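You operate a simulated robot arm through the tools that you are given. There is no shell and no other tool. Be economical: measure what you need, move in short steps, check, and stop when the job is done.

You run a simulated two-armed robot. Do the job below in one go: nothing can be reset, and whatever is moved stays where it is left.

JOB
On the drying rack top, fold the cloth in half.

Only the result counts: the job must be done as asked and must still hold three seconds after the hand-in. Knocking over, shifting, dropping, spilling or breaking anything else fails it. Flat cloth is picked up by pressing the open fingertips on it (5 to 10 N) and closing them slowly along it; thin cloth reads only 2 to 8 mm in the jaws.

ROBOT AND FRAMES
Two 7-joint arms with two-finger parallel grippers on one trunk, on a base that drives. Base frame: it is fixed to the floor where the robot stands at the start and does not move with it; the origin is under the middle of the robot, x ahead of it, y to its left, z up; the surface under the hand at the start is at about z = 0.9. Lengths are in m, angles in rad, forces in N, time in s.
The left shoulder is at the start at [0.07, 0.163, 1.22], the right one opposite. With the tool pointing down near the work surface each hand reaches from about 0.4 to 0.88 m from the robot's upright axis, wherever it stands, measured 20 degrees to its own side. Places, roughly: drying rack top [0.6, -0.2, 0.9]. Payload 3.43 kg a hand.
The TCP of each hand is the grasp point between the finger pads, 0.034 m short of the fingertips. In the tool frame z runs along the fingers and y along their closing line. Largest opening 0.128 m; finger width 0.024, thickness 0.012; the body of the gripper, 0.048 by 0.13 m, starts 0.096 m behind the TCP.
Orientation is told as [roll, pitch, yaw] about the base's x, y, z axes, in that order, counted from this pose: with the fingers straight down and closing along the base's y, the tool's x points along the base's -x, its y along +y and its z along -z.

CONTROLS
- The arms move only by the tool move_arm. It takes "left_deltas", "right_deltas" or both (then of equal length, played together; a hand with none holds still); each is one flat list of numbers, 7 for each row, row after row: the shift along the tool's x, y, z in m, then the turn, a rotation vector about the tool's x, y, z in rad, then the finger opening in m, from 0 to 0.128. In form: [dx, dy, dz, ax, ay, az, fingers, dx, dy, dz, ax, ay, az, fingers, ...]. A call has 1 to 8 rows; each row is the pose to reach, as a shift and turn from the pose commanded when the call began, along the tool's axes at that moment. Rows are played at 5 a second. More than 0.05 m and 0.15 rad between two rows, or a gripper value outside its range, and nothing of the call is played. Where a pose cannot be reached the arm comes as near as it can. A force on the tool above 40 N (or 10 N above the force at the start of the call, whichever is more), or a blocked arm, ends the call early, and 0.2 s more pass. Each finger travels about 0.153 m/s and halts on what it meets, pressing with about 30 N; the grip force reading is that of the motor and also rises with nothing between the fingers. The clock runs only during rows and for 0.2 s after the last one: add rows that repeat a pose to give the fingers time. The reply holds the time, the measured pose of the TCP, the force on the tool along the base axes, the opening and the grip force, in the units named above and with some noise, with the torque about the TCP (base axes, N m) and any sound that the robot's microphone picked up.
- Cameras (640 x 400 px; columns grow to the right, rows downward): "scene" is now at [0.1186, -0.0289, 1.4224]; the picture's right is [-0.39, -0.92, 0.00], its down [-0.73, 0.31, -0.61] and it looks along [0.56, -0.24, -0.79] (base axes); focal length 249 px, centre (320, 200). "left" rides on the left gripper at [0.076, 0.011, -0.16] in its tool frame; the picture's right is [-0.15, 0.99, 0.00], its down [-0.88, -0.13, -0.46] and it looks along [-0.45, -0.07, 0.89] (tool axes); focal length 234 px, centre (320, 200). "right" rides on the right gripper at [0.076, -0.011, -0.16] in its tool frame; the picture's right is [0.15, 0.99, 0.00], its down [-0.88, 0.13, -0.46] and it looks along [-0.45, 0.07, 0.89] (tool axes); focal length 234 px, centre (320, 200). There is no depth. A picture from a camera that has moved, and an enlarged one, comes with that camera's place and axes in the base frame and with its lens.
- get_image(camera): a new picture of that camera. The clock stands still meanwhile.
- raise_lower(by): slides the trunk up (or, below 0, down) by that many m; the arms and the scene camera ride with it, the base frame stays. It gives what a move gives, with no picture.
- steer(legs): drives the robot by 1 to 6 legs, each [ahead, left, turn to the left] in m, m and rad, along the robot's own axes; the way and the turn of a leg run together, so that a leg with both is an arc; at most 1.5 m and 3.142 rad a leg. The arms and the cameras ride along, it lands a little off, and it stops where it bumps. It gives what a move gives.
- turn_head(pan, tilt): turns the head with the scene camera to pan (to the left, within 1.501 rad either way) and tilt (down, from -0.506 to 1.204), counted from straight ahead of the robot. It gives what a move gives.
- inspect(camera, box): a new picture of the part [left, top, right, bottom] of that camera's present view, enlarged. The clock stands still meanwhile.
- sign_off(): hands the job in; it is judged then, once.

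Go step by step. Nothing tells you exact positions but the pictures and the camera data: compare them with the known pose of the tool, close in by small moves and look again before you grip or let go. The budget is 120 turns and 92 pictures, counting those below and the enlarged ones. Unless the task says otherwise, let go and move clear before handing in, and close with one line.

The tools are called after ">>>" as a command line: name --argument value ..., lists and objects as JSON in quotes. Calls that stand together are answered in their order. move_arm: Moves the arms, as the interface text tells. Its arguments: {"type":"object","properties":{"left_deltas":{"type":"array"},"right_deltas":{"type":"array"}},"required":[]} The other tools are called the same way: raise_lower (by) slides the trunk up or down; steer (legs) drives the base; turn_head (pan, tilt) turns the head that bears the scene camera; get_image (camera) takes a picture; inspect (camera, box) takes an enlarged picture of a part of a camera's view; sign_off () hands the job in.

At the start:

```text
clock: 0.0
left_tcp_pos: [0.3596, 0.037, 1.0883]
left_tcp_rot: [0.0, 0.0, -0.002]
left_force: [-0.1, 0.0, -0.3]
left_torque: [0.01, 0.01, -0.01]
left_width: 0.1282
left_grip_force: 0.1
right_tcp_pos: [0.4539, -0.3941, 1.0509]
right_tcp_rot: [0.001, 0.0, -0.001]
right_force: [-0.3, 0.4, -0.4]
right_torque: [0.02, -0.01, -0.02]
right_width: 0.128
right_grip_force: 0.1
trunk travel left (down, up): [-0.7, 0.24]
robot x, y, heading: [-0.0009, 0.0017, -0.005]
head pan, tilt: [-0.403, 0.913]
```

scene: 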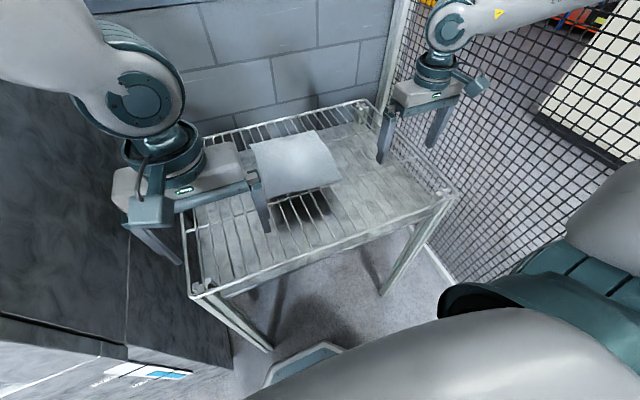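
right: 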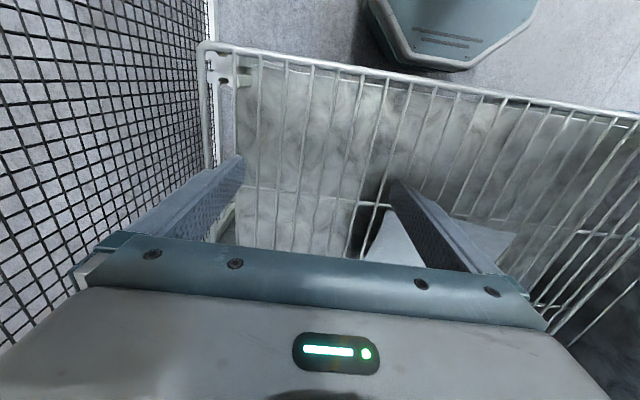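
left: 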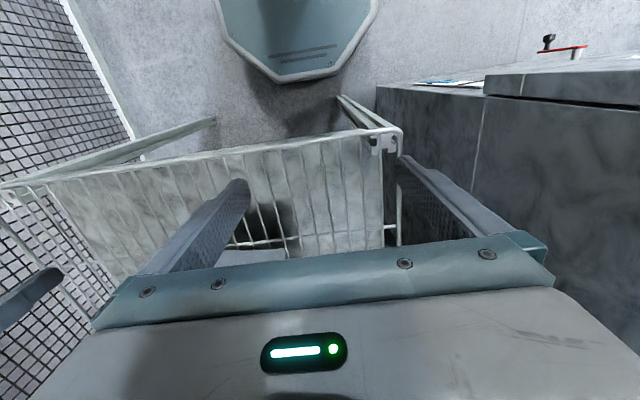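

I see a wire drying rack with a pale cloth near its middle, seen in the scene view around (295,165). I'll enlarge that view to locate its corners.

>>> inspect --camera "scene" --box '[220, 100, 380, 240]'

>>> inspect --camera "scene" --box '[160, 80, 480, 320]'

```text
2.86 times, centred on (300, 170) of scene
camera zoom: at [0.1186, -0.0289, 1.4224], right [-0.39, -0.92, 0.0], down [-0.73, 0.31, -0.61], along [0.56, -0.24, -0.79], focal length 712 px, centre (377, 286)
```

zoom: 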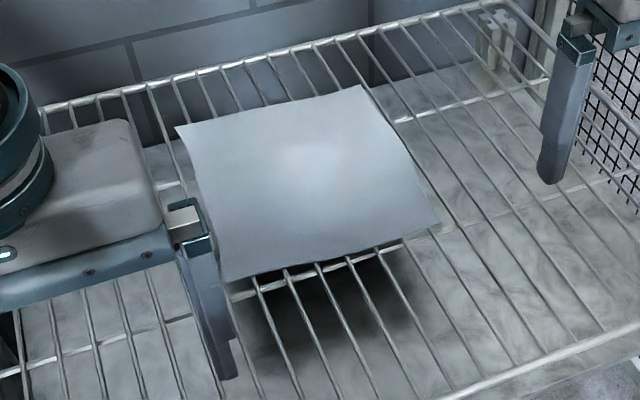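

```text
1.67 times, centred on (320, 200) of scene
camera zoom: at [0.1186, -0.0289, 1.4224], right [-0.39, -0.92, 0.0], down [-0.73, 0.31, -0.61], along [0.56, -0.24, -0.79], focal length 415 px, centre (320, 200)
```

zoom: 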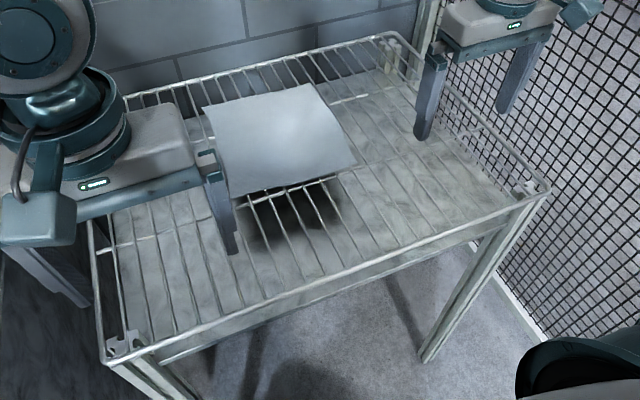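

The cloth spans about x 0.54–0.78 and y -0.065 to -0.285, on rods that run along x about 0.032 m apart. I plan to pinch the near edge with both hands, fingers closing along the rods, and carry it to the far edge. First I'll turn the hands a quarter turn outward.

>>> move_arm --left_deltas '[-0.0125, -0.0075, 0, 0, 0, 0.145, 0.11, -0.025, -0.015, 0, 0, 0, 0.29, 0.1, -0.0375, -0.0225, 0, 0, 0, 0.435, 0.08, -0.05, -0.03, 0, 0, 0, 0.58, 0.06, -0.0625, -0.0375, 0, 0, 0, 0.725, 0.045, -0.075, -0.045, 0, 0, 0, 0.87, 0.045, -0.0875, -0.0525, 0, 0, 0, 1.015, 0.045, -0.1, -0.06, 0, 0, 0, 1.16, 0.045]' --right_deltas '[-0.006, 0.0075, 0, 0, 0, -0.145, 0.11, -0.0125, 0.015, 0, 0, 0, -0.29, 0.1, -0.019, 0.0225, 0, 0, 0, -0.435, 0.08, -0.025, 0.03, 0, 0, 0, -0.58, 0.06, -0.031, 0.0375, 0, 0, 0, -0.725, 0.045, -0.0375, 0.045, 0, 0, 0, -0.87, 0.045, -0.044, 0.0525, 0, 0, 0, -1.015, 0.045, -0.05, 0.06, 0, 0, 0, -1.16, 0.045]'

```text
clock: 1.5
left_tcp_pos: [0.3384, -0.0576, 1.0636]
left_tcp_rot: [0.043, 0.056, -0.979]
left_force: [1.2, -2.0, -0.6]
left_torque: [0.22, 0.1, -0.03]
left_width: 0.0452
left_grip_force: 0.0
right_tcp_pos: [0.4206, -0.37, 1.0339]
right_tcp_rot: [0.08, 0.002, 1.064]
right_force: [-0.8, -1.3, 1.3]
right_torque: [0.06, -0.18, 0.04]
right_width: 0.045
right_grip_force: 0.1
right hand out of reach, approached as far as the arm can: row 6, 7
trunk travel left (down, up): [-0.7, 0.24]
robot x, y, heading: [-0.0748, -0.0351, 0.138]
head pan, tilt: [-0.403, 0.913]
stopped in row 7 (right hand): the arm was blocked; the commanded pose is now the measured one
```

The base got pushed back and turned while the hands were rotating, so an arm touched something. I'll look before moving further.

>>> get_image --camera "scene"

>>> get_image --camera "right"

>>> get_image --camera "left"

```text
86 pictures are left
camera scene: at [0.0766, -0.2795, 1.423], right [-0.27, -0.95, -0.15], down [-0.77, 0.31, -0.55], along [0.57, -0.03, -0.82], focal length 249 px, centre (320, 200)
```

scene: 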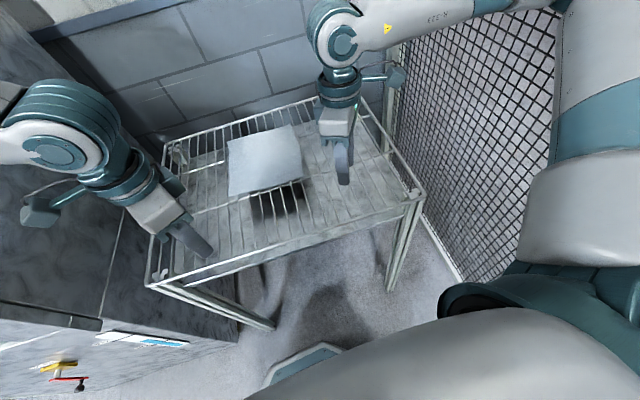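

```text
85 pictures are left
camera right: at [0.4053, -0.4458, 1.1913], right [-0.93, 0.35, 0.08], down [0.35, 0.82, 0.46], along [0.1, 0.46, -0.88], focal length 234 px, centre (320, 200)
```

right: 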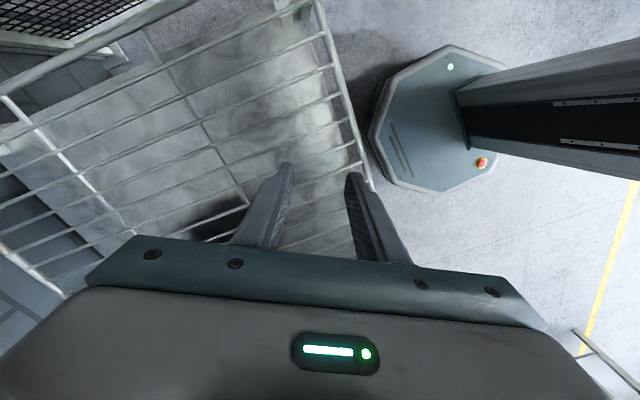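

```text
84 pictures are left
camera left: at [0.303, -0.0001, 1.2278], right [0.9, 0.43, 0.03], down [0.38, -0.83, 0.4], along [0.2, -0.35, -0.92], focal length 234 px, centre (320, 200)
```

left: 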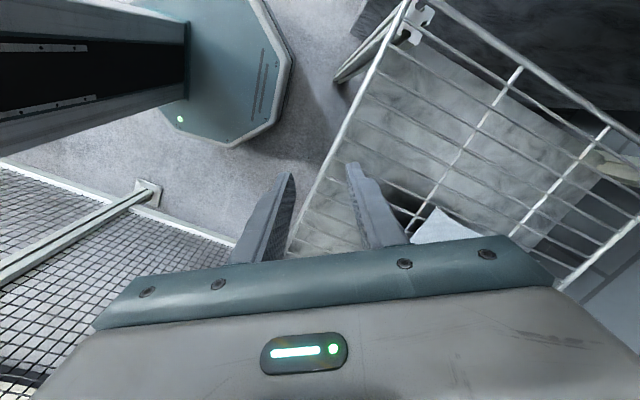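

The scene camera's axes show the robot leaning to its right, most likely because the left elbow pushed on the cabinet. I'll turn the left hand back a little and see whether it recovers.

>>> move_arm --left_deltas '[0, 0, 0, 0, 0, -0.14, 0.045, 0, 0, 0, 0, 0, -0.28, 0.045, 0, 0, 0, 0, 0, -0.42, 0.045]'

```text
clock: 1.9
left_tcp_pos: [0.3068, -0.0433, 1.03]
left_tcp_rot: [0.018, 0.048, -1.178]
left_force: [0.4, 0.3, 0.2]
left_torque: [0.03, 0.09, 0.02]
left_width: 0.0451
left_grip_force: 0.0
right_tcp_pos: [0.3982, -0.349, 1.0665]
right_tcp_rot: [0.151, -0.023, 0.919]
right_force: [0.7, -0.5, 0.9]
right_torque: [0.12, -0.01, -0.01]
right_width: 0.0451
right_grip_force: 0.1
trunk travel left (down, up): [-0.7, 0.24]
robot x, y, heading: [-0.0467, -0.0402, 0.076]
head pan, tilt: [-0.403, 0.913]
stopped in row 1 (left hand): the arm was blocked; the commanded pose is now the measured one
```

The heading is partly back, but the left arm still reports blocked. I'll check the lean and what the arm is touching.

>>> get_image --camera "scene"

```text
83 pictures are left
camera scene: at [0.0622, -0.3126, 1.4242], right [-0.33, -0.93, -0.17], down [-0.74, 0.37, -0.56], along [0.59, -0.06, -0.81], focal length 249 px, centre (320, 200)
```

scene: 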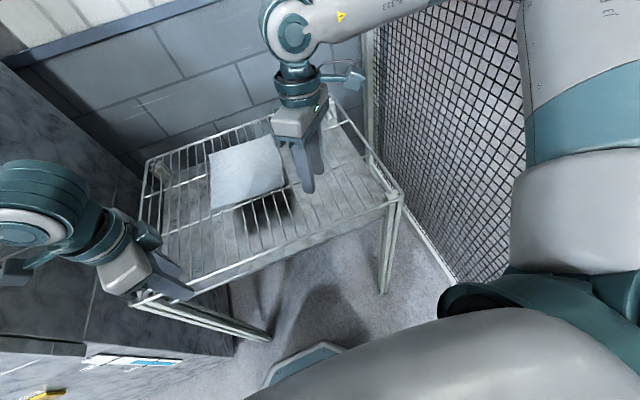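

The robot is still leaning to the right. I'll turn the head left to see what the left elbow is touching.

>>> turn_head --pan 1.2 --tilt 0.5

>>> get_image --camera "scene"

```text
clock: 3.5
left_tcp_pos: [0.2946, 0.2017, 1.0431]
left_tcp_rot: [-0.02, -0.134, -0.877]
left_force: [-16.5, 6.4, -0.9]
left_torque: [-0.85, -2.03, 0.12]
left_width: 0.0452
left_grip_force: 0.0
right_tcp_pos: [0.3903, -0.0994, 1.0773]
right_tcp_rot: [-0.039, 0.147, 1.138]
right_force: [-1.2, 3.5, 0.8]
right_torque: [-0.39, -0.22, 0.01]
right_width: 0.0453
right_grip_force: 0.1
trunk travel left (down, up): [-0.7, 0.24]
robot x, y, heading: [-0.0651, 0.0027, 0.213]
head pan, tilt: [1.201, 0.499]
```

```text
82 pictures are left
camera scene: at [-0.0369, 0.143, 1.4561], right [0.99, -0.16, 0.03], down [-0.05, -0.5, -0.87], along [0.15, 0.85, -0.5], focal length 249 px, centre (320, 200)
```

scene: 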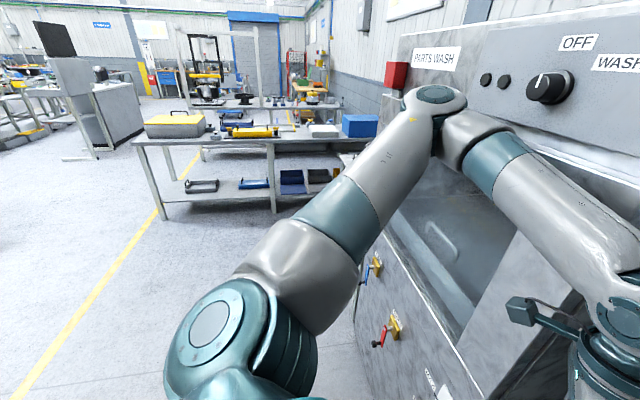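

The left elbow is pressing on the parts washer and the robot is rocking. I'll back away so the elbow comes free.

>>> steer --legs '[[-0.2, -0.05, 0]]'

>>> get_image --camera "scene"

```text
clock: 5.1
left_tcp_pos: [0.1384, 0.0332, 1.0338]
left_tcp_rot: [-0.027, -0.096, -0.962]
left_force: [-0.4, -0.7, -0.1]
left_torque: [-0.01, 0.0, -0.01]
left_width: 0.0453
left_grip_force: 0.1
right_tcp_pos: [0.2094, -0.2749, 1.0603]
right_tcp_rot: [-0.004, 0.134, 1.055]
right_force: [0.5, 0.0, 0.1]
right_torque: [-0.01, 0.0, 0.01]
right_width: 0.0451
right_grip_force: 0.0
trunk travel left (down, up): [-0.7, 0.24]
robot x, y, heading: [-0.2589, -0.1121, 0.13]
head pan, tilt: [1.201, 0.499]
```

```text
81 pictures are left
camera scene: at [-0.1861, -0.0139, 1.457], right [0.97, -0.24, 0.0], down [-0.12, -0.46, -0.88], along [0.21, 0.85, -0.48], focal length 249 px, centre (320, 200)
```

scene: 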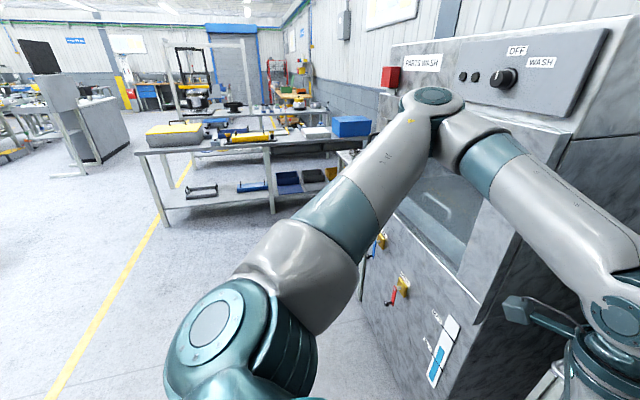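

The robot is upright again and the forces are near zero. I'll look at the whole work area from here to check the rack and cloth and the free space on both sides.

>>> turn_head --pan 0.0 --tilt 0.6

>>> get_image --camera "scene"

>>> turn_head --pan -0.9 --tilt 0.6

>>> get_image --camera "scene"

>>> turn_head --pan 0.6 --tilt 0.6

>>> get_image --camera "scene"

```text
clock: 6.5
left_tcp_pos: [0.1383, 0.0334, 1.0342]
left_tcp_rot: [-0.026, -0.097, -0.962]
left_force: [0.0, -1.6, 0.1]
left_torque: [0.03, 0.0, 0.01]
left_width: 0.0452
left_grip_force: 0.0
right_tcp_pos: [0.2087, -0.275, 1.06]
right_tcp_rot: [-0.004, 0.134, 1.054]
right_force: [0.2, 0.5, -0.9]
right_torque: [0.0, 0.02, 0.01]
right_width: 0.0455
right_grip_force: 0.2
trunk travel left (down, up): [-0.7, 0.24]
robot x, y, heading: [-0.2587, -0.1055, 0.127]
head pan, tilt: [0.0, 0.6]
```

```text
80 pictures are left
camera scene: at [-0.1216, -0.0909, 1.448], right [0.13, -0.99, 0.0], down [-0.56, -0.07, -0.82], along [0.82, 0.1, -0.57], focal length 249 px, centre (320, 200)
```

scene: 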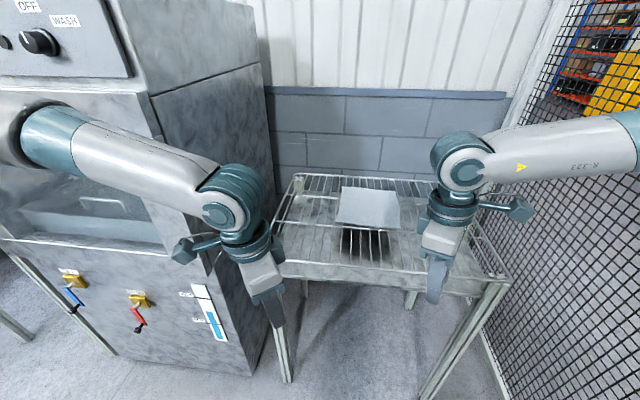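

```text
clock: 7.7
left_tcp_pos: [0.1383, 0.0334, 1.0347]
left_tcp_rot: [-0.026, -0.095, -0.959]
left_force: [0.3, 0.5, -0.4]
left_torque: [0.02, 0.03, 0.01]
left_width: 0.0453
left_grip_force: 0.0
right_tcp_pos: [0.2072, -0.2745, 1.0611]
right_tcp_rot: [-0.003, 0.135, 1.055]
right_force: [-0.4, 1.3, 0.3]
right_torque: [0.04, 0.01, 0.01]
right_width: 0.0451
right_grip_force: 0.1
trunk travel left (down, up): [-0.7, 0.24]
robot x, y, heading: [-0.2566, -0.1098, 0.129]
head pan, tilt: [-0.901, 0.6]
```

```text
79 pictures are left
camera scene: at [-0.146, -0.164, 1.448], right [-0.7, -0.72, 0.0], down [-0.4, 0.39, -0.82], along [0.59, -0.58, -0.57], focal length 249 px, centre (320, 200)
```

scene: 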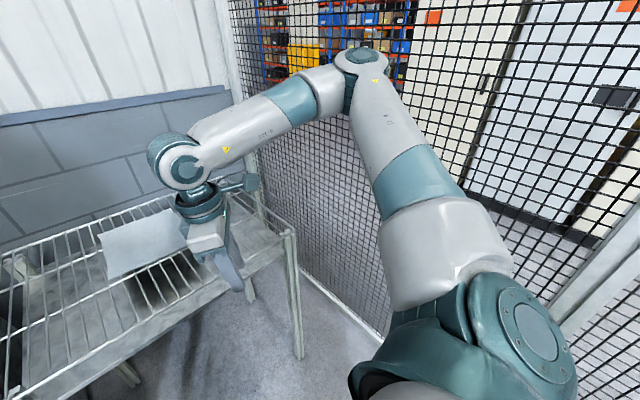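

```text
clock: 9.3
left_tcp_pos: [0.1388, 0.0323, 1.0352]
left_tcp_rot: [-0.024, -0.097, -0.961]
left_force: [-0.6, 0.6, 0.5]
left_torque: [-0.01, -0.04, 0.01]
left_width: 0.045
left_grip_force: 0.1
right_tcp_pos: [0.2082, -0.2763, 1.0605]
right_tcp_rot: [-0.003, 0.134, 1.055]
right_force: [0.4, 0.6, 0.6]
right_torque: [-0.03, -0.01, -0.02]
right_width: 0.0451
right_grip_force: 0.0
trunk travel left (down, up): [-0.7, 0.24]
robot x, y, heading: [-0.2586, -0.1087, 0.126]
head pan, tilt: [0.6, 0.6]
```

```text
78 pictures are left
camera scene: at [-0.1432, -0.0436, 1.448], right [0.66, -0.75, 0.0], down [-0.42, -0.38, -0.82], along [0.62, 0.55, -0.57], focal length 249 px, centre (320, 200)
```

scene: 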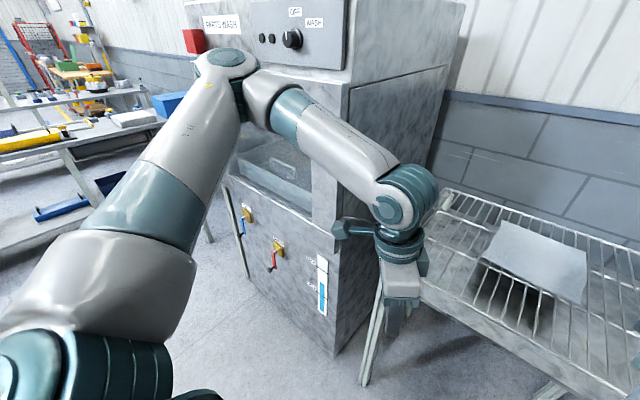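

The washer's side is at about y = 0.3 and the fence at about y = -0.9, so the robot started too close to the washer. I'll square up, shift right while still clear, and check.

>>> steer --legs '[[0, -0.15, -0.126]]'

>>> turn_head --pan 0.0 --tilt 0.75

>>> get_image --camera "scene"

```text
clock: 10.8
left_tcp_pos: [0.158, -0.1478, 1.0353]
left_tcp_rot: [-0.029, -0.106, -1.072]
left_force: [0.5, -0.1, 0.1]
left_torque: [0.0, 0.0, -0.02]
left_width: 0.0454
left_grip_force: 0.1
right_tcp_pos: [0.1935, -0.4586, 1.0616]
right_tcp_rot: [-0.011, 0.146, 0.952]
right_force: [0.2, 0.3, 0.2]
right_torque: [0.03, 0.03, 0.0]
right_width: 0.0452
right_grip_force: 0.1
trunk travel left (down, up): [-0.7, 0.24]
robot x, y, heading: [-0.2512, -0.2552, 0.019]
head pan, tilt: [0.6, 0.6]
stopped in leg 1: the robot was blocked; the commanded pose is now the measured one
```

```text
clock: 11.8
left_tcp_pos: [0.1608, -0.1468, 1.0333]
left_tcp_rot: [-0.031, -0.105, -1.073]
left_force: [-0.5, -0.2, -0.5]
left_torque: [-0.02, 0.01, 0.01]
left_width: 0.0452
left_grip_force: 0.0
right_tcp_pos: [0.1947, -0.4606, 1.0612]
right_tcp_rot: [-0.01, 0.146, 0.949]
right_force: [-0.5, 0.2, 0.4]
right_torque: [0.01, 0.01, 0.01]
right_width: 0.0451
right_grip_force: 0.0
trunk travel left (down, up): [-0.7, 0.24]
robot x, y, heading: [-0.2474, -0.2541, 0.009]
head pan, tilt: [0.0, 0.75]
```

```text
77 pictures are left
camera scene: at [-0.1171, -0.2374, 1.4351], right [0.01, -1.0, 0.01], down [-0.68, -0.02, -0.73], along [0.73, 0.0, -0.68], focal length 249 px, centre (320, 200)
```

scene: 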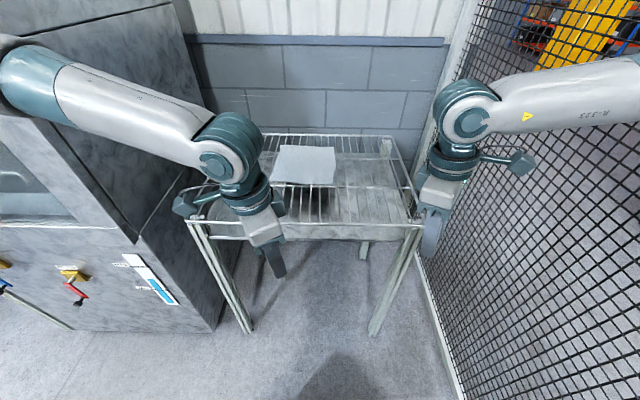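

The right elbow is touching the fence, because with the hands turned outward the elbows stick out. I'll unwind both hands to yaw 0 and see how the elbows move.

>>> steer --legs '[[0, 0.06, 0]]'

>>> move_arm --left_deltas '[0, 0, 0, 0, 0, -0.135, 0.045, 0, 0, 0, 0, 0, -0.27, 0.045, 0, 0, 0, 0, 0, -0.405, 0.045, 0, 0, 0, 0, 0, -0.54, 0.045, 0, 0, 0, 0, 0, -0.675, 0.045, 0, 0, 0, 0, 0, -0.81, 0.045, 0, 0, 0, 0, 0, -0.945, 0.045, 0, 0, 0, 0, 0, -1.07, 0.045]' --right_deltas '[0, 0, 0, 0, 0, 0.12, 0.045, 0, 0, 0, 0, 0, 0.24, 0.045, 0, 0, 0, 0, 0, 0.36, 0.045, 0, 0, 0, 0, 0, 0.48, 0.045, 0, 0, 0, 0, 0, 0.6, 0.045, 0, 0, 0, 0, 0, 0.72, 0.045, 0, 0, 0, 0, 0, 0.84, 0.045, 0, 0, 0, 0, 0, 0.95, 0.045]'

>>> get_image --camera "scene"

```text
clock: 12.8
left_tcp_pos: [0.1585, -0.1039, 1.0337]
left_tcp_rot: [-0.025, -0.093, -1.076]
left_force: [0.1, -0.4, -1.0]
left_torque: [0.09, 0.0, -0.03]
left_width: 0.045
left_grip_force: 0.1
right_tcp_pos: [0.1953, -0.4161, 1.0579]
right_tcp_rot: [0.0, 0.135, 0.945]
right_force: [-0.1, -0.5, 0.1]
right_torque: [0.08, -0.02, 0.04]
right_width: 0.0452
right_grip_force: 0.0
trunk travel left (down, up): [-0.7, 0.24]
robot x, y, heading: [-0.2503, -0.1941, 0.011]
head pan, tilt: [0.0, 0.75]
```

```text
clock: 14.6
left_tcp_pos: [0.16, -0.0982, 1.0344]
left_tcp_rot: [-0.098, -0.023, -0.003]
left_force: [-0.5, 0.0, 0.1]
left_torque: [-0.03, -0.03, 0.01]
left_width: 0.0451
left_grip_force: 0.1
right_tcp_pos: [0.1945, -0.4115, 1.0591]
right_tcp_rot: [-0.113, 0.079, -0.011]
right_force: [0.2, -0.3, -0.4]
right_torque: [-0.03, 0.03, -0.03]
right_width: 0.0454
right_grip_force: 0.0
trunk travel left (down, up): [-0.7, 0.24]
robot x, y, heading: [-0.2511, -0.1951, 0.014]
head pan, tilt: [0.0, 0.75]
```

```text
76 pictures are left
camera scene: at [-0.1177, -0.1922, 1.4351], right [0.01, -1.0, 0.0], down [-0.68, -0.01, -0.73], along [0.73, 0.01, -0.68], focal length 249 px, centre (320, 200)
```

scene: 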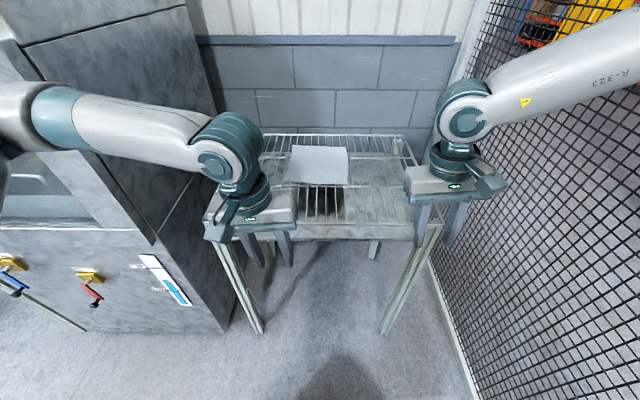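

The elbows are still wide, and stretching the arms forward should draw them in. From this stand-off I'll level the hands and reach over the rack's near part.

>>> move_arm --left_deltas '[-0.0425, 0.004, 0, -0.012, 0.003, 0, 0.045, -0.085, 0.008, 0, -0.025, 0.006, 0, 0.045, -0.1275, 0.012, 0, -0.037, 0.009, 0, 0.045, -0.17, 0.016, 0, -0.049, 0.012, 0, 0.045, -0.2125, 0.02, 0, -0.061, 0.015, 0, 0.045, -0.255, 0.024, 0, -0.073, 0.018, 0, 0.045, -0.2975, 0.028, 0, -0.085, 0.02, 0, 0.045, -0.34, 0.03, 0, -0.098, 0.023, 0, 0.045]' --right_deltas '[-0.038, 0.0175, -0.003, -0.014, -0.01, 0, 0.045, -0.076, 0.035, -0.006, -0.028, -0.02, 0, 0.045, -0.114, 0.0525, -0.009, -0.042, -0.03, 0, 0.045, -0.152, 0.07, -0.012, -0.056, -0.04, 0, 0.045, -0.19, 0.0875, -0.015, -0.07, -0.05, 0, 0.045, -0.228, 0.105, -0.018, -0.084, -0.06, 0, 0.045, -0.266, 0.1225, -0.021, -0.098, -0.07, 0, 0.045, -0.304, 0.14, -0.024, -0.113, -0.079, 0, 0.045]'

>>> get_image --camera "scene"

```text
clock: 16.4
left_tcp_pos: [0.5017, -0.0725, 1.0393]
left_tcp_rot: [0.004, 0.002, -0.008]
left_force: [0.2, -0.1, -0.3]
left_torque: [-0.02, 0.01, 0.0]
left_width: 0.0448
left_grip_force: 0.1
right_tcp_pos: [0.3948, -0.3888, 1.0689]
right_tcp_rot: [0.006, -0.003, -0.003]
right_force: [-0.1, 0.5, -0.8]
right_torque: [0.04, 0.01, -0.03]
right_width: 0.0454
right_grip_force: 0.1
right hand out of reach, approached as far as the arm can: row 4, 5, 6, 7, 8
trunk travel left (down, up): [-0.7, 0.24]
robot x, y, heading: [-0.2486, -0.1958, 0.015]
head pan, tilt: [0.0, 0.75]
```

```text
75 pictures are left
camera scene: at [-0.1161, -0.1945, 1.4349], right [0.01, -1.0, 0.0], down [-0.68, -0.01, -0.73], along [0.73, 0.01, -0.68], focal length 249 px, centre (320, 200)
```

scene: 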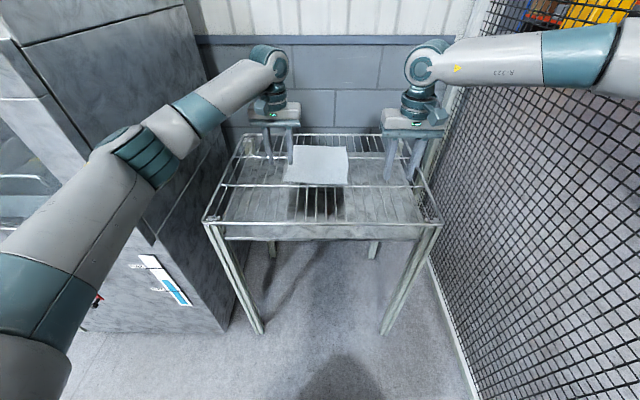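

The left arm reaches well, but the right one is in an awkward elbow pose. I'll turn the right hand the other way (negative yaw) and move it outward a little, to see whether its elbow comes free.

>>> move_arm --right_deltas '[0, 0, 0, 0, 0, 0.1, 0.045, 0, 0, 0, 0, 0, 0.2, 0.045, 0, 0, 0, 0, 0, 0.3, 0.045, 0, 0, 0, 0, 0, 0.4, 0.045, 0, 0, 0, 0, 0, 0.5, 0.045, 0, 0, 0, 0, 0, 0.6, 0.045]'

>>> get_image --camera "scene"

```text
clock: 17.8
left_tcp_pos: [0.4999, -0.0712, 1.0389]
left_tcp_rot: [0.002, 0.0, -0.008]
left_force: [0.3, 0.9, 0.1]
left_torque: [0.0, 0.0, -0.02]
left_width: 0.0453
left_grip_force: 0.0
right_tcp_pos: [0.3969, -0.3888, 1.0707]
right_tcp_rot: [0.004, -0.002, -0.607]
right_force: [1.1, 0.6, 0.6]
right_torque: [-0.03, -0.01, 0.03]
right_width: 0.0451
right_grip_force: 0.1
right hand out of reach, approached as far as the arm can: row 2, 3, 4, 5, 6
trunk travel left (down, up): [-0.7, 0.24]
robot x, y, heading: [-0.2509, -0.1946, 0.012]
head pan, tilt: [0.0, 0.75]
```

```text
74 pictures are left
camera scene: at [-0.1176, -0.1928, 1.4351], right [0.01, -1.0, 0.0], down [-0.68, -0.01, -0.73], along [0.73, 0.01, -0.68], focal length 249 px, centre (320, 200)
```

scene: 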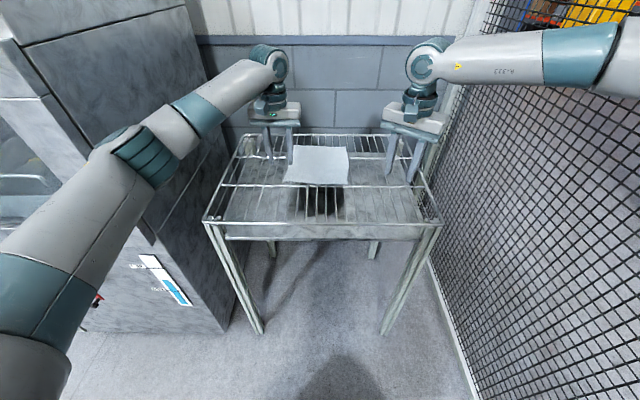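

The limit is on position, caused by the swung-out elbow. I'll stretch the right arm forward and outward so the elbow straightens, then swing it back in.

>>> move_arm --right_deltas '[-0.0347, -0.0149, 0, 0, 0, 0, 0.045, -0.0693, -0.0298, 0, 0, 0, 0, 0.045, -0.104, -0.0446, 0, 0, 0, 0, 0.045, -0.1386, -0.0595, 0, 0, 0, 0, 0.045, -0.1733, -0.0744, 0, 0, 0, 0, 0.045]'

>>> get_image --camera "scene"

```text
clock: 19.0
left_tcp_pos: [0.5001, -0.0725, 1.0402]
left_tcp_rot: [0.0, 0.0, -0.008]
left_force: [0.7, -0.4, -0.3]
left_torque: [0.0, 0.02, -0.02]
left_width: 0.0451
left_grip_force: 0.1
right_tcp_pos: [0.4984, -0.5504, 1.0716]
right_tcp_rot: [0.002, -0.001, -0.604]
right_force: [-0.4, 0.3, -0.2]
right_torque: [0.04, 0.0, 0.0]
right_width: 0.0449
right_grip_force: 0.1
right hand out of reach, approached as far as the arm can: row 5
trunk travel left (down, up): [-0.7, 0.24]
robot x, y, heading: [-0.2532, -0.1964, 0.014]
head pan, tilt: [0.0, 0.75]
```

```text
73 pictures are left
camera scene: at [-0.117, -0.1937, 1.4351], right [0.01, -1.0, 0.0], down [-0.68, -0.01, -0.73], along [0.73, 0.01, -0.68], focal length 249 px, centre (320, 200)
```

scene: 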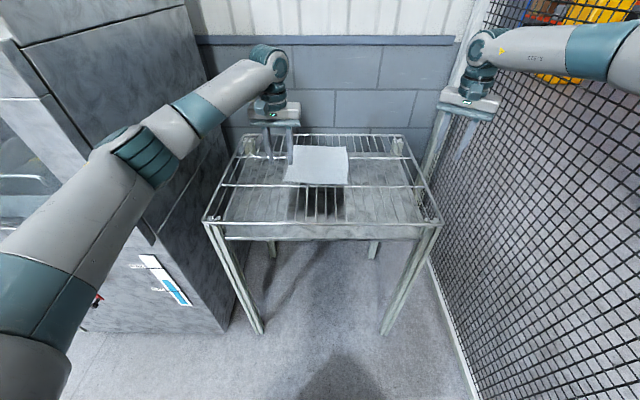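

I'll look to the right to see how the right arm is bent.

>>> turn_head --pan -0.9 --tilt 0.4

>>> get_image --camera "scene"

```text
clock: 20.2
left_tcp_pos: [0.5002, -0.0707, 1.0403]
left_tcp_rot: [0.001, 0.0, -0.006]
left_force: [-0.2, 0.5, 0.3]
left_torque: [-0.01, -0.04, -0.01]
left_width: 0.0453
left_grip_force: 0.1
right_tcp_pos: [0.4971, -0.5482, 1.0729]
right_tcp_rot: [0.001, -0.001, -0.604]
right_force: [-0.1, -1.1, 0.4]
right_torque: [-0.01, 0.02, -0.01]
right_width: 0.0453
right_grip_force: 0.2
trunk travel left (down, up): [-0.7, 0.24]
robot x, y, heading: [-0.2502, -0.1977, 0.011]
head pan, tilt: [-0.901, 0.4]
```

```text
72 pictures are left
camera scene: at [-0.1419, -0.2657, 1.4662], right [-0.78, -0.63, 0.0], down [-0.25, 0.3, -0.92], along [0.58, -0.71, -0.39], focal length 249 px, centre (320, 200)
```

scene: 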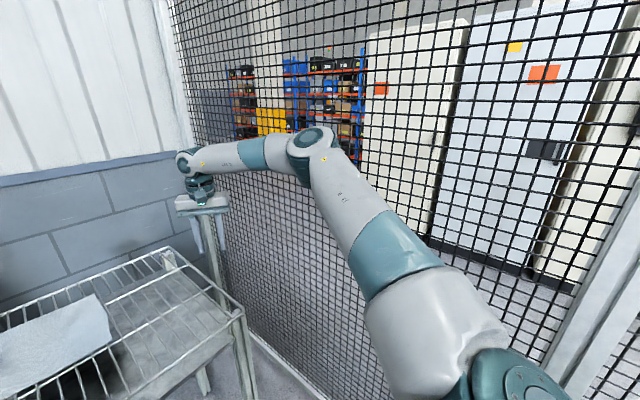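

The right elbow sits high and outward. The left arm extended cleanly from a tucked, central pose, so I'll bring the right hand back to the mirrored pose and extend it from there.

>>> move_arm --right_deltas '[0.048, 0.002, 0, 0, 0, -0.075, 0.045, 0.096, 0.004, 0, 0, 0, -0.15, 0.045, 0.144, 0.006, 0, 0, 0, -0.225, 0.045, 0.192, 0.008, 0, 0, 0, -0.3, 0.045, 0.24, 0.01, 0, 0, 0, -0.375, 0.045, 0.288, 0.012, 0, 0, 0, -0.45, 0.045, 0.336, 0.014, 0, 0, 0, -0.525, 0.045, 0.384, 0.018, 0, 0, 0, -0.6, 0.045]'

>>> turn_head --pan -0.4 --tilt 0.6

>>> get_image --camera "scene"

```text
clock: 22.0
left_tcp_pos: [0.501, -0.0728, 1.0387]
left_tcp_rot: [0.001, 0.002, -0.006]
left_force: [-0.1, -0.3, -0.7]
left_torque: [-0.01, 0.01, 0.01]
left_width: 0.0448
left_grip_force: 0.1
right_tcp_pos: [0.1912, -0.3158, 1.0729]
right_tcp_rot: [-0.002, 0.001, -0.004]
right_force: [-0.5, -0.8, 0.3]
right_torque: [-0.03, 0.01, 0.0]
right_width: 0.0451
right_grip_force: 0.1
trunk travel left (down, up): [-0.7, 0.24]
robot x, y, heading: [-0.2462, -0.1936, 0.01]
head pan, tilt: [-0.901, 0.4]
```

```text
clock: 22.9
left_tcp_pos: [0.5008, -0.071, 1.0396]
left_tcp_rot: [0.001, 0.0, -0.007]
left_force: [0.9, 0.0, 0.2]
left_torque: [0.02, -0.03, 0.04]
left_width: 0.0448
left_grip_force: 0.0
right_tcp_pos: [0.1898, -0.3155, 1.0714]
right_tcp_rot: [0.0, 0.001, -0.005]
right_force: [-0.4, -0.3, -0.2]
right_torque: [0.03, 0.03, -0.05]
right_width: 0.0452
right_grip_force: 0.2
trunk travel left (down, up): [-0.7, 0.24]
robot x, y, heading: [-0.2523, -0.1958, 0.01]
head pan, tilt: [-0.4, 0.6]
```

```text
71 pictures are left
camera scene: at [-0.1188, -0.2272, 1.4481], right [-0.38, -0.93, 0.0], down [-0.52, 0.21, -0.83], along [0.76, -0.31, -0.56], focal length 249 px, centre (320, 200)
```

scene: 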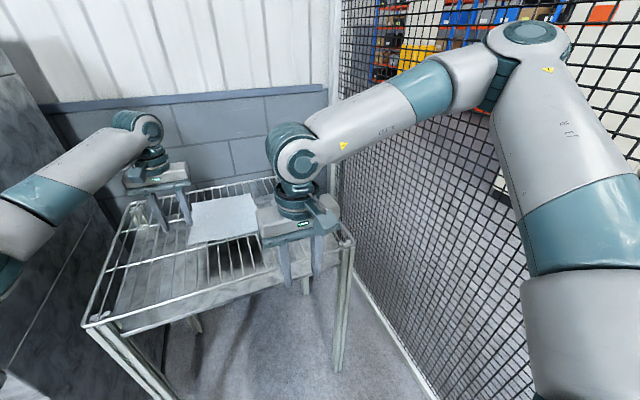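

Now I'll extend the right hand straight forward from this tucked pose.

>>> move_arm --right_deltas '[-0.04, 0.002, 0, 0, 0, 0, 0.045, -0.08, 0.004, 0, 0, 0, 0, 0.045, -0.12, 0.006, 0, 0, 0, 0, 0.045, -0.16, 0.01, 0, 0, 0, 0, 0.045, -0.2, 0.015, 0, 0, 0, 0, 0.045, -0.24, 0.02, 0, 0, 0, 0, 0.045, -0.28, 0.025, 0, 0, 0, 0, 0.045, -0.31, 0.03, 0, 0, 0, 0, 0.045]'

>>> get_image --camera "scene"

```text
clock: 24.8
left_tcp_pos: [0.5004, -0.0715, 1.0397]
left_tcp_rot: [0.002, 0.001, -0.008]
left_force: [0.2, 0.4, -0.4]
left_torque: [-0.01, -0.02, 0.0]
left_width: 0.0453
left_grip_force: 0.0
right_tcp_pos: [0.3976, -0.3884, 1.0885]
right_tcp_rot: [0.002, -0.002, -0.005]
right_force: [-1.0, 0.0, 0.2]
right_torque: [0.01, 0.0, -0.02]
right_width: 0.0451
right_grip_force: 0.1
right hand out of reach, approached as far as the arm can: row 2, 3, 4, 5, 6, 7, 8
trunk travel left (down, up): [-0.7, 0.24]
robot x, y, heading: [-0.2525, -0.1949, 0.016]
head pan, tilt: [-0.4, 0.6]
```

```text
70 pictures are left
camera scene: at [-0.1188, -0.2272, 1.448], right [-0.38, -0.93, 0.0], down [-0.52, 0.21, -0.82], along [0.76, -0.31, -0.57], focal length 249 px, centre (320, 200)
```

scene: 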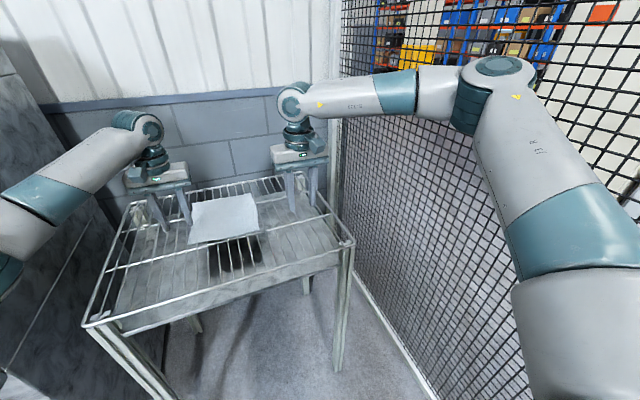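

The right arm is still stuck in its raised-elbow pose. I'll tilt its fingers forward while reaching, which should let the elbow open, and bring it level again afterwards.

>>> move_arm --right_deltas '[0, 0, -0.02, 0, -0.12, 0, 0.045, 0, 0, -0.04, 0, -0.24, 0, 0.045, -0.02, 0.01, -0.06, 0, -0.36, 0, 0.045, -0.05, 0.02, -0.08, 0, -0.48, 0, 0.045, -0.08, 0.03, -0.09, 0, -0.6, 0, 0.045, -0.11, 0.04, -0.1, 0, -0.7, 0, 0.045, -0.14, 0.06, -0.1, 0, -0.7, 0, 0.045, -0.17, 0.08, -0.1, 0, -0.7, 0, 0.045]'

>>> get_image --camera "scene"

```text
clock: 26.6
left_tcp_pos: [0.5008, -0.0707, 1.0398]
left_tcp_rot: [0.003, 0.0, -0.005]
left_force: [-0.6, 0.3, -0.4]
left_torque: [0.01, 0.01, -0.03]
left_width: 0.0452
left_grip_force: 0.1
right_tcp_pos: [0.5241, -0.3647, 1.1849]
right_tcp_rot: [0.002, -0.701, -0.005]
right_force: [-0.7, 0.3, -1.1]
right_torque: [0.04, 0.01, 0.0]
right_width: 0.0453
right_grip_force: 0.1
right hand out of reach, approached as far as the arm can: row 6, 7, 8
trunk travel left (down, up): [-0.7, 0.24]
robot x, y, heading: [-0.2534, -0.1938, 0.012]
head pan, tilt: [-0.4, 0.6]
```

```text
69 pictures are left
camera scene: at [-0.1176, -0.2276, 1.4479], right [-0.38, -0.93, 0.0], down [-0.52, 0.21, -0.82], along [0.76, -0.31, -0.57], focal length 249 px, centre (320, 200)
```

scene: 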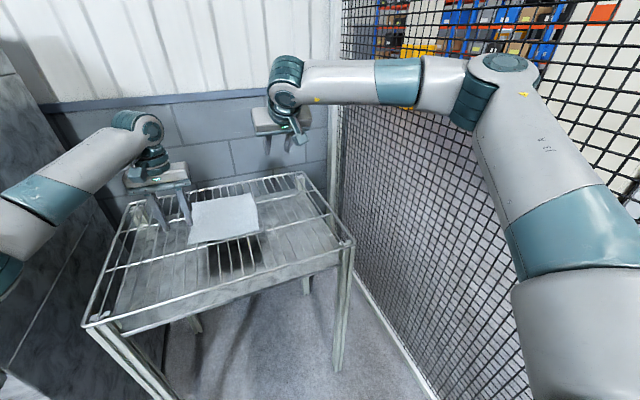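

The right arm stays stuck. I'll look at the left arm's shape to compare and to check its clearance from the washer.

>>> turn_head --pan 0.7 --tilt 0.6

>>> get_image --camera "scene"

```text
clock: 27.9
left_tcp_pos: [0.5011, -0.0714, 1.039]
left_tcp_rot: [0.002, 0.0, -0.007]
left_force: [-0.2, -0.7, 0.0]
left_torque: [0.0, -0.01, -0.01]
left_width: 0.0454
left_grip_force: 0.1
right_tcp_pos: [0.5232, -0.3642, 1.1863]
right_tcp_rot: [0.0, -0.703, -0.003]
right_force: [0.9, -0.1, -0.4]
right_torque: [0.0, -0.04, -0.02]
right_width: 0.0452
right_grip_force: 0.1
trunk travel left (down, up): [-0.7, 0.24]
robot x, y, heading: [-0.2476, -0.1915, 0.014]
head pan, tilt: [0.7, 0.6]
```

```text
68 pictures are left
camera scene: at [-0.1335, -0.1361, 1.448], right [0.65, -0.76, 0.0], down [-0.43, -0.37, -0.82], along [0.62, 0.54, -0.57], focal length 249 px, centre (320, 200)
```

scene: 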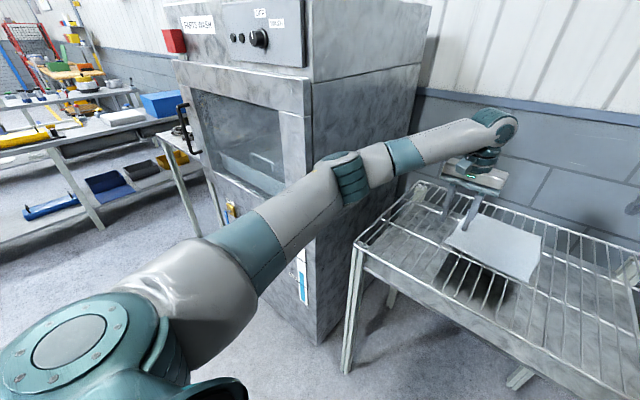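

The left arm reaches well on its own, so I'll fold with the left hand corner by corner and park the right hand back out of the way. I'll retract the right hand first.

>>> move_arm --right_deltas '[0.032, -0.0075, -0.02, 0, 0.0875, 0, 0.045, 0.064, -0.015, -0.04, 0, 0.175, 0, 0.045, 0.096, -0.0225, -0.061, 0, 0.2625, 0, 0.045, 0.128, -0.03, -0.081, 0, 0.35, 0, 0.045, 0.16, -0.0375, -0.101, 0, 0.4375, 0, 0.045, 0.191, -0.045, -0.121, 0, 0.525, 0, 0.045, 0.223, -0.0525, -0.142, 0, 0.6125, 0, 0.045, 0.255, -0.06, -0.162, 0, 0.7, 0, 0.045]'

>>> turn_head --pan 0.0 --tilt 0.85

>>> get_image --camera "scene"

```text
clock: 29.7
left_tcp_pos: [0.5006, -0.0703, 1.0392]
left_tcp_rot: [0.001, 0.0, -0.006]
left_force: [0.5, 0.4, -0.8]
left_torque: [0.03, 0.02, -0.02]
left_width: 0.0449
left_grip_force: 0.0
right_tcp_pos: [0.2197, -0.4236, 1.145]
right_tcp_rot: [-0.001, -0.001, -0.005]
right_force: [-0.2, 0.1, -0.5]
right_torque: [0.01, -0.04, -0.03]
right_width: 0.0453
right_grip_force: 0.1
trunk travel left (down, up): [-0.7, 0.24]
robot x, y, heading: [-0.2528, -0.1969, 0.013]
head pan, tilt: [0.7, 0.6]
```

```text
clock: 30.8
left_tcp_pos: [0.5009, -0.0713, 1.039]
left_tcp_rot: [0.003, 0.0, -0.008]
left_force: [-0.1, -0.3, 0.1]
left_torque: [-0.01, 0.0, 0.0]
left_width: 0.0452
left_grip_force: 0.1
right_tcp_pos: [0.2223, -0.4233, 1.1448]
right_tcp_rot: [0.0, -0.001, -0.004]
right_force: [0.0, -0.3, -0.2]
right_torque: [-0.01, 0.0, 0.01]
right_width: 0.0451
right_grip_force: 0.1
trunk travel left (down, up): [-0.7, 0.24]
robot x, y, heading: [-0.2494, -0.1949, 0.009]
head pan, tilt: [0.0, 0.85]
```

```text
67 pictures are left
camera scene: at [-0.1224, -0.1929, 1.4271], right [0.01, -1.0, 0.0], down [-0.75, -0.01, -0.66], along [0.66, 0.01, -0.75], focal length 249 px, centre (320, 200)
```

scene: 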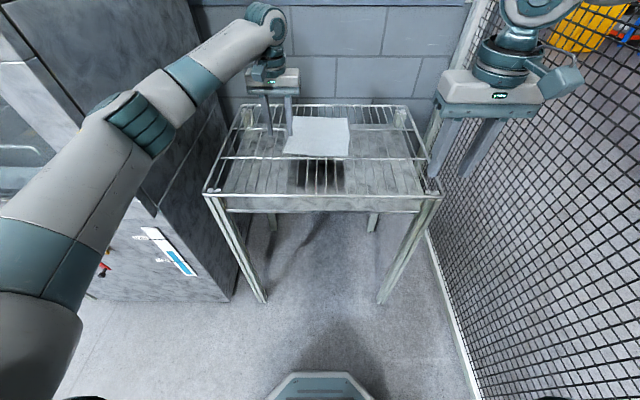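

Both arms look clear, with the left elbow at about y = 0.1 well inside the washer's side. I'll drive forward to about x = -0.04 so that both the near and far cloth edges are in reach.

>>> steer --legs '[[0.21, -0.01, -0.01]]'

>>> get_image --camera "scene"

>>> get_image --camera "left"

```text
clock: 32.4
left_tcp_pos: [0.7096, -0.0849, 1.0415]
left_tcp_rot: [0.003, -0.001, -0.014]
left_force: [-0.1, -0.8, 0.6]
left_torque: [0.0, -0.03, 0.02]
left_width: 0.0452
left_grip_force: 0.1
right_tcp_pos: [0.4277, -0.4349, 1.1444]
right_tcp_rot: [0.0, -0.002, -0.012]
right_force: [0.6, 0.2, -0.5]
right_torque: [0.0, -0.01, -0.04]
right_width: 0.045
right_grip_force: 0.0
trunk travel left (down, up): [-0.7, 0.24]
robot x, y, heading: [-0.041, -0.2041, 0.004]
head pan, tilt: [0.0, 0.85]
```

```text
66 pictures are left
camera scene: at [0.0858, -0.2022, 1.4272], right [0.0, -1.0, 0.0], down [-0.75, 0.0, -0.66], along [0.66, 0.0, -0.75], focal length 249 px, centre (320, 200)
```

scene: 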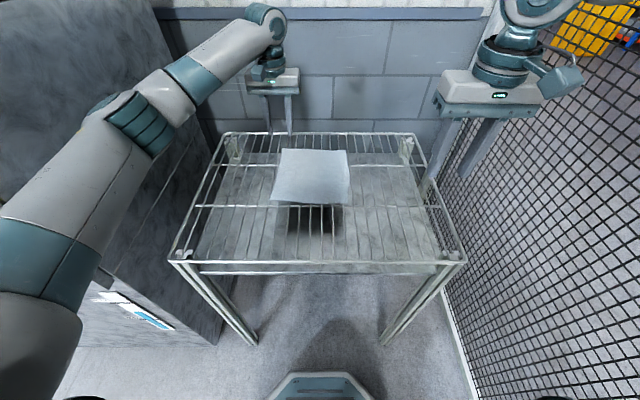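

```text
65 pictures are left
camera left: at [0.6316, -0.0741, 1.1993], right [0.16, 0.99, 0.0], down [0.88, -0.14, 0.46], along [0.45, -0.07, -0.89], focal length 234 px, centre (320, 200)
```

left: 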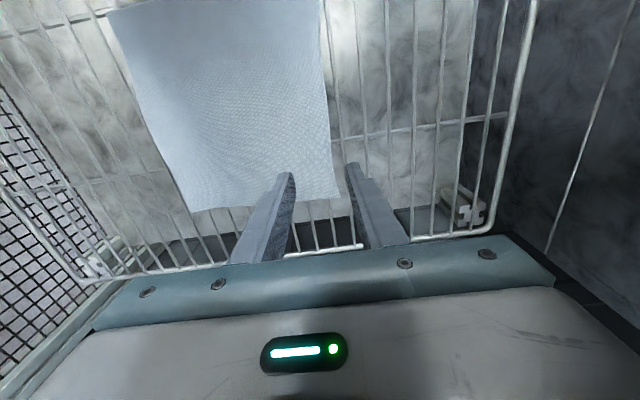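

The left camera shows the cloth clearly and gives the same corners as before: far-left (0.783,-0.069) and far-right (0.772,-0.291). I'll draw the left hand back over the near edge and turn it so the fingers close along the rods.

>>> move_arm --left_deltas '[0.01, 0, 0, 0, 0, 0.145, 0.045, 0.02, 0, 0, 0, 0, 0.29, 0.045, 0.03, 0, 0, 0, 0, 0.435, 0.045, 0.04, 0, 0, 0, 0, 0.58, 0.045, 0.05, 0, 0, 0, 0, 0.725, 0.045, 0.06, 0, 0, 0, 0, 0.87, 0.045, 0.07, 0, 0, 0, 0, 1.015, 0.045, 0.08, 0, 0, 0, 0, 1.16, 0.045]'

>>> get_image --camera "scene"

```text
clock: 34.2
left_tcp_pos: [0.6294, -0.084, 1.0399]
left_tcp_rot: [-0.001, -0.002, -1.178]
left_force: [-0.3, -0.5, 0.4]
left_torque: [-0.04, -0.04, 0.01]
left_width: 0.0451
left_grip_force: 0.1
right_tcp_pos: [0.4276, -0.4349, 1.1445]
right_tcp_rot: [-0.001, -0.002, -0.013]
right_force: [0.1, -0.7, 0.1]
right_torque: [-0.03, 0.07, -0.02]
right_width: 0.0451
right_grip_force: 0.1
trunk travel left (down, up): [-0.7, 0.24]
robot x, y, heading: [-0.0417, -0.2037, 0.004]
head pan, tilt: [0.0, 0.85]
```

```text
64 pictures are left
camera scene: at [0.0864, -0.2021, 1.4271], right [0.0, -1.0, 0.0], down [-0.75, 0.0, -0.66], along [0.66, 0.0, -0.75], focal length 249 px, centre (320, 200)
```

scene: 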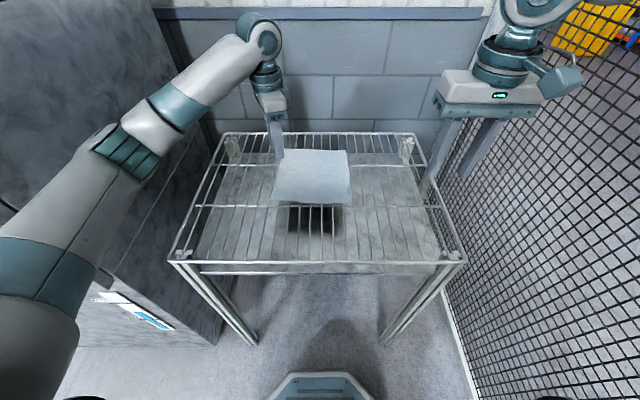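

The turn went smoothly. I'll finish it and move to x of about 0.58.

>>> move_arm --left_deltas '[0.006, -0.015, 0, 0, 0, 0.13, 0.045, 0.012, -0.03, 0, 0, 0, 0.26, 0.045, 0.019, -0.046, 0, 0, 0, 0.393, 0.045]'

>>> get_image --camera "left"

>>> inspect --camera "scene" --box '[220, 100, 380, 240]'

```text
clock: 35.0
left_tcp_pos: [0.5797, -0.0857, 1.0405]
left_tcp_rot: [0.0, 0.001, -1.571]
left_force: [0.0, 0.2, -0.3]
left_torque: [0.01, -0.08, -0.03]
left_width: 0.045
left_grip_force: 0.0
right_tcp_pos: [0.4275, -0.4348, 1.1456]
right_tcp_rot: [0.0, -0.002, -0.013]
right_force: [0.0, -0.5, 0.6]
right_torque: [-0.03, -0.04, 0.05]
right_width: 0.0449
right_grip_force: 0.0
trunk travel left (down, up): [-0.7, 0.24]
robot x, y, heading: [-0.0436, -0.2013, 0.001]
head pan, tilt: [0.0, 0.85]
```

```text
63 pictures are left
camera left: at [0.5883, -0.01, 1.1991], right [0.99, -0.15, 0.0], down [-0.13, -0.88, 0.45], along [-0.07, -0.45, -0.89], focal length 234 px, centre (320, 200)
```

left: 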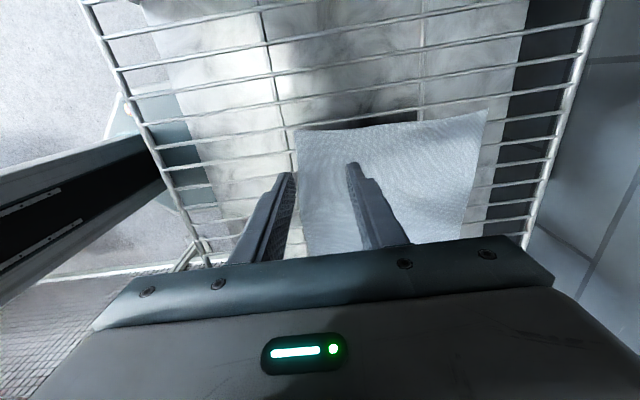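

```text
2.86 times, centred on (300, 170) of scene
camera zoom: at [0.0862, -0.2021, 1.4272], right [0.0, -1.0, 0.0], down [-0.75, 0.0, -0.66], along [0.66, 0.0, -0.75], focal length 712 px, centre (377, 286)
```

zoom: 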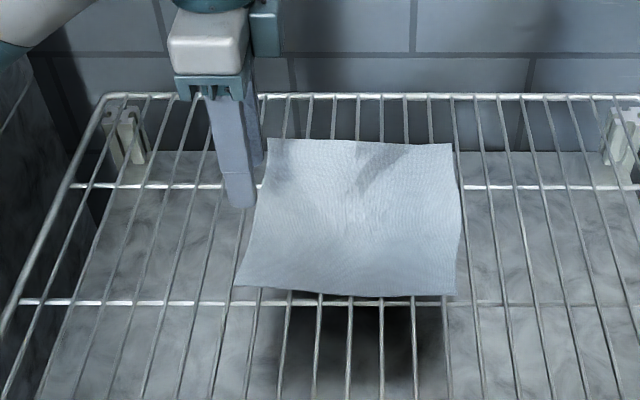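

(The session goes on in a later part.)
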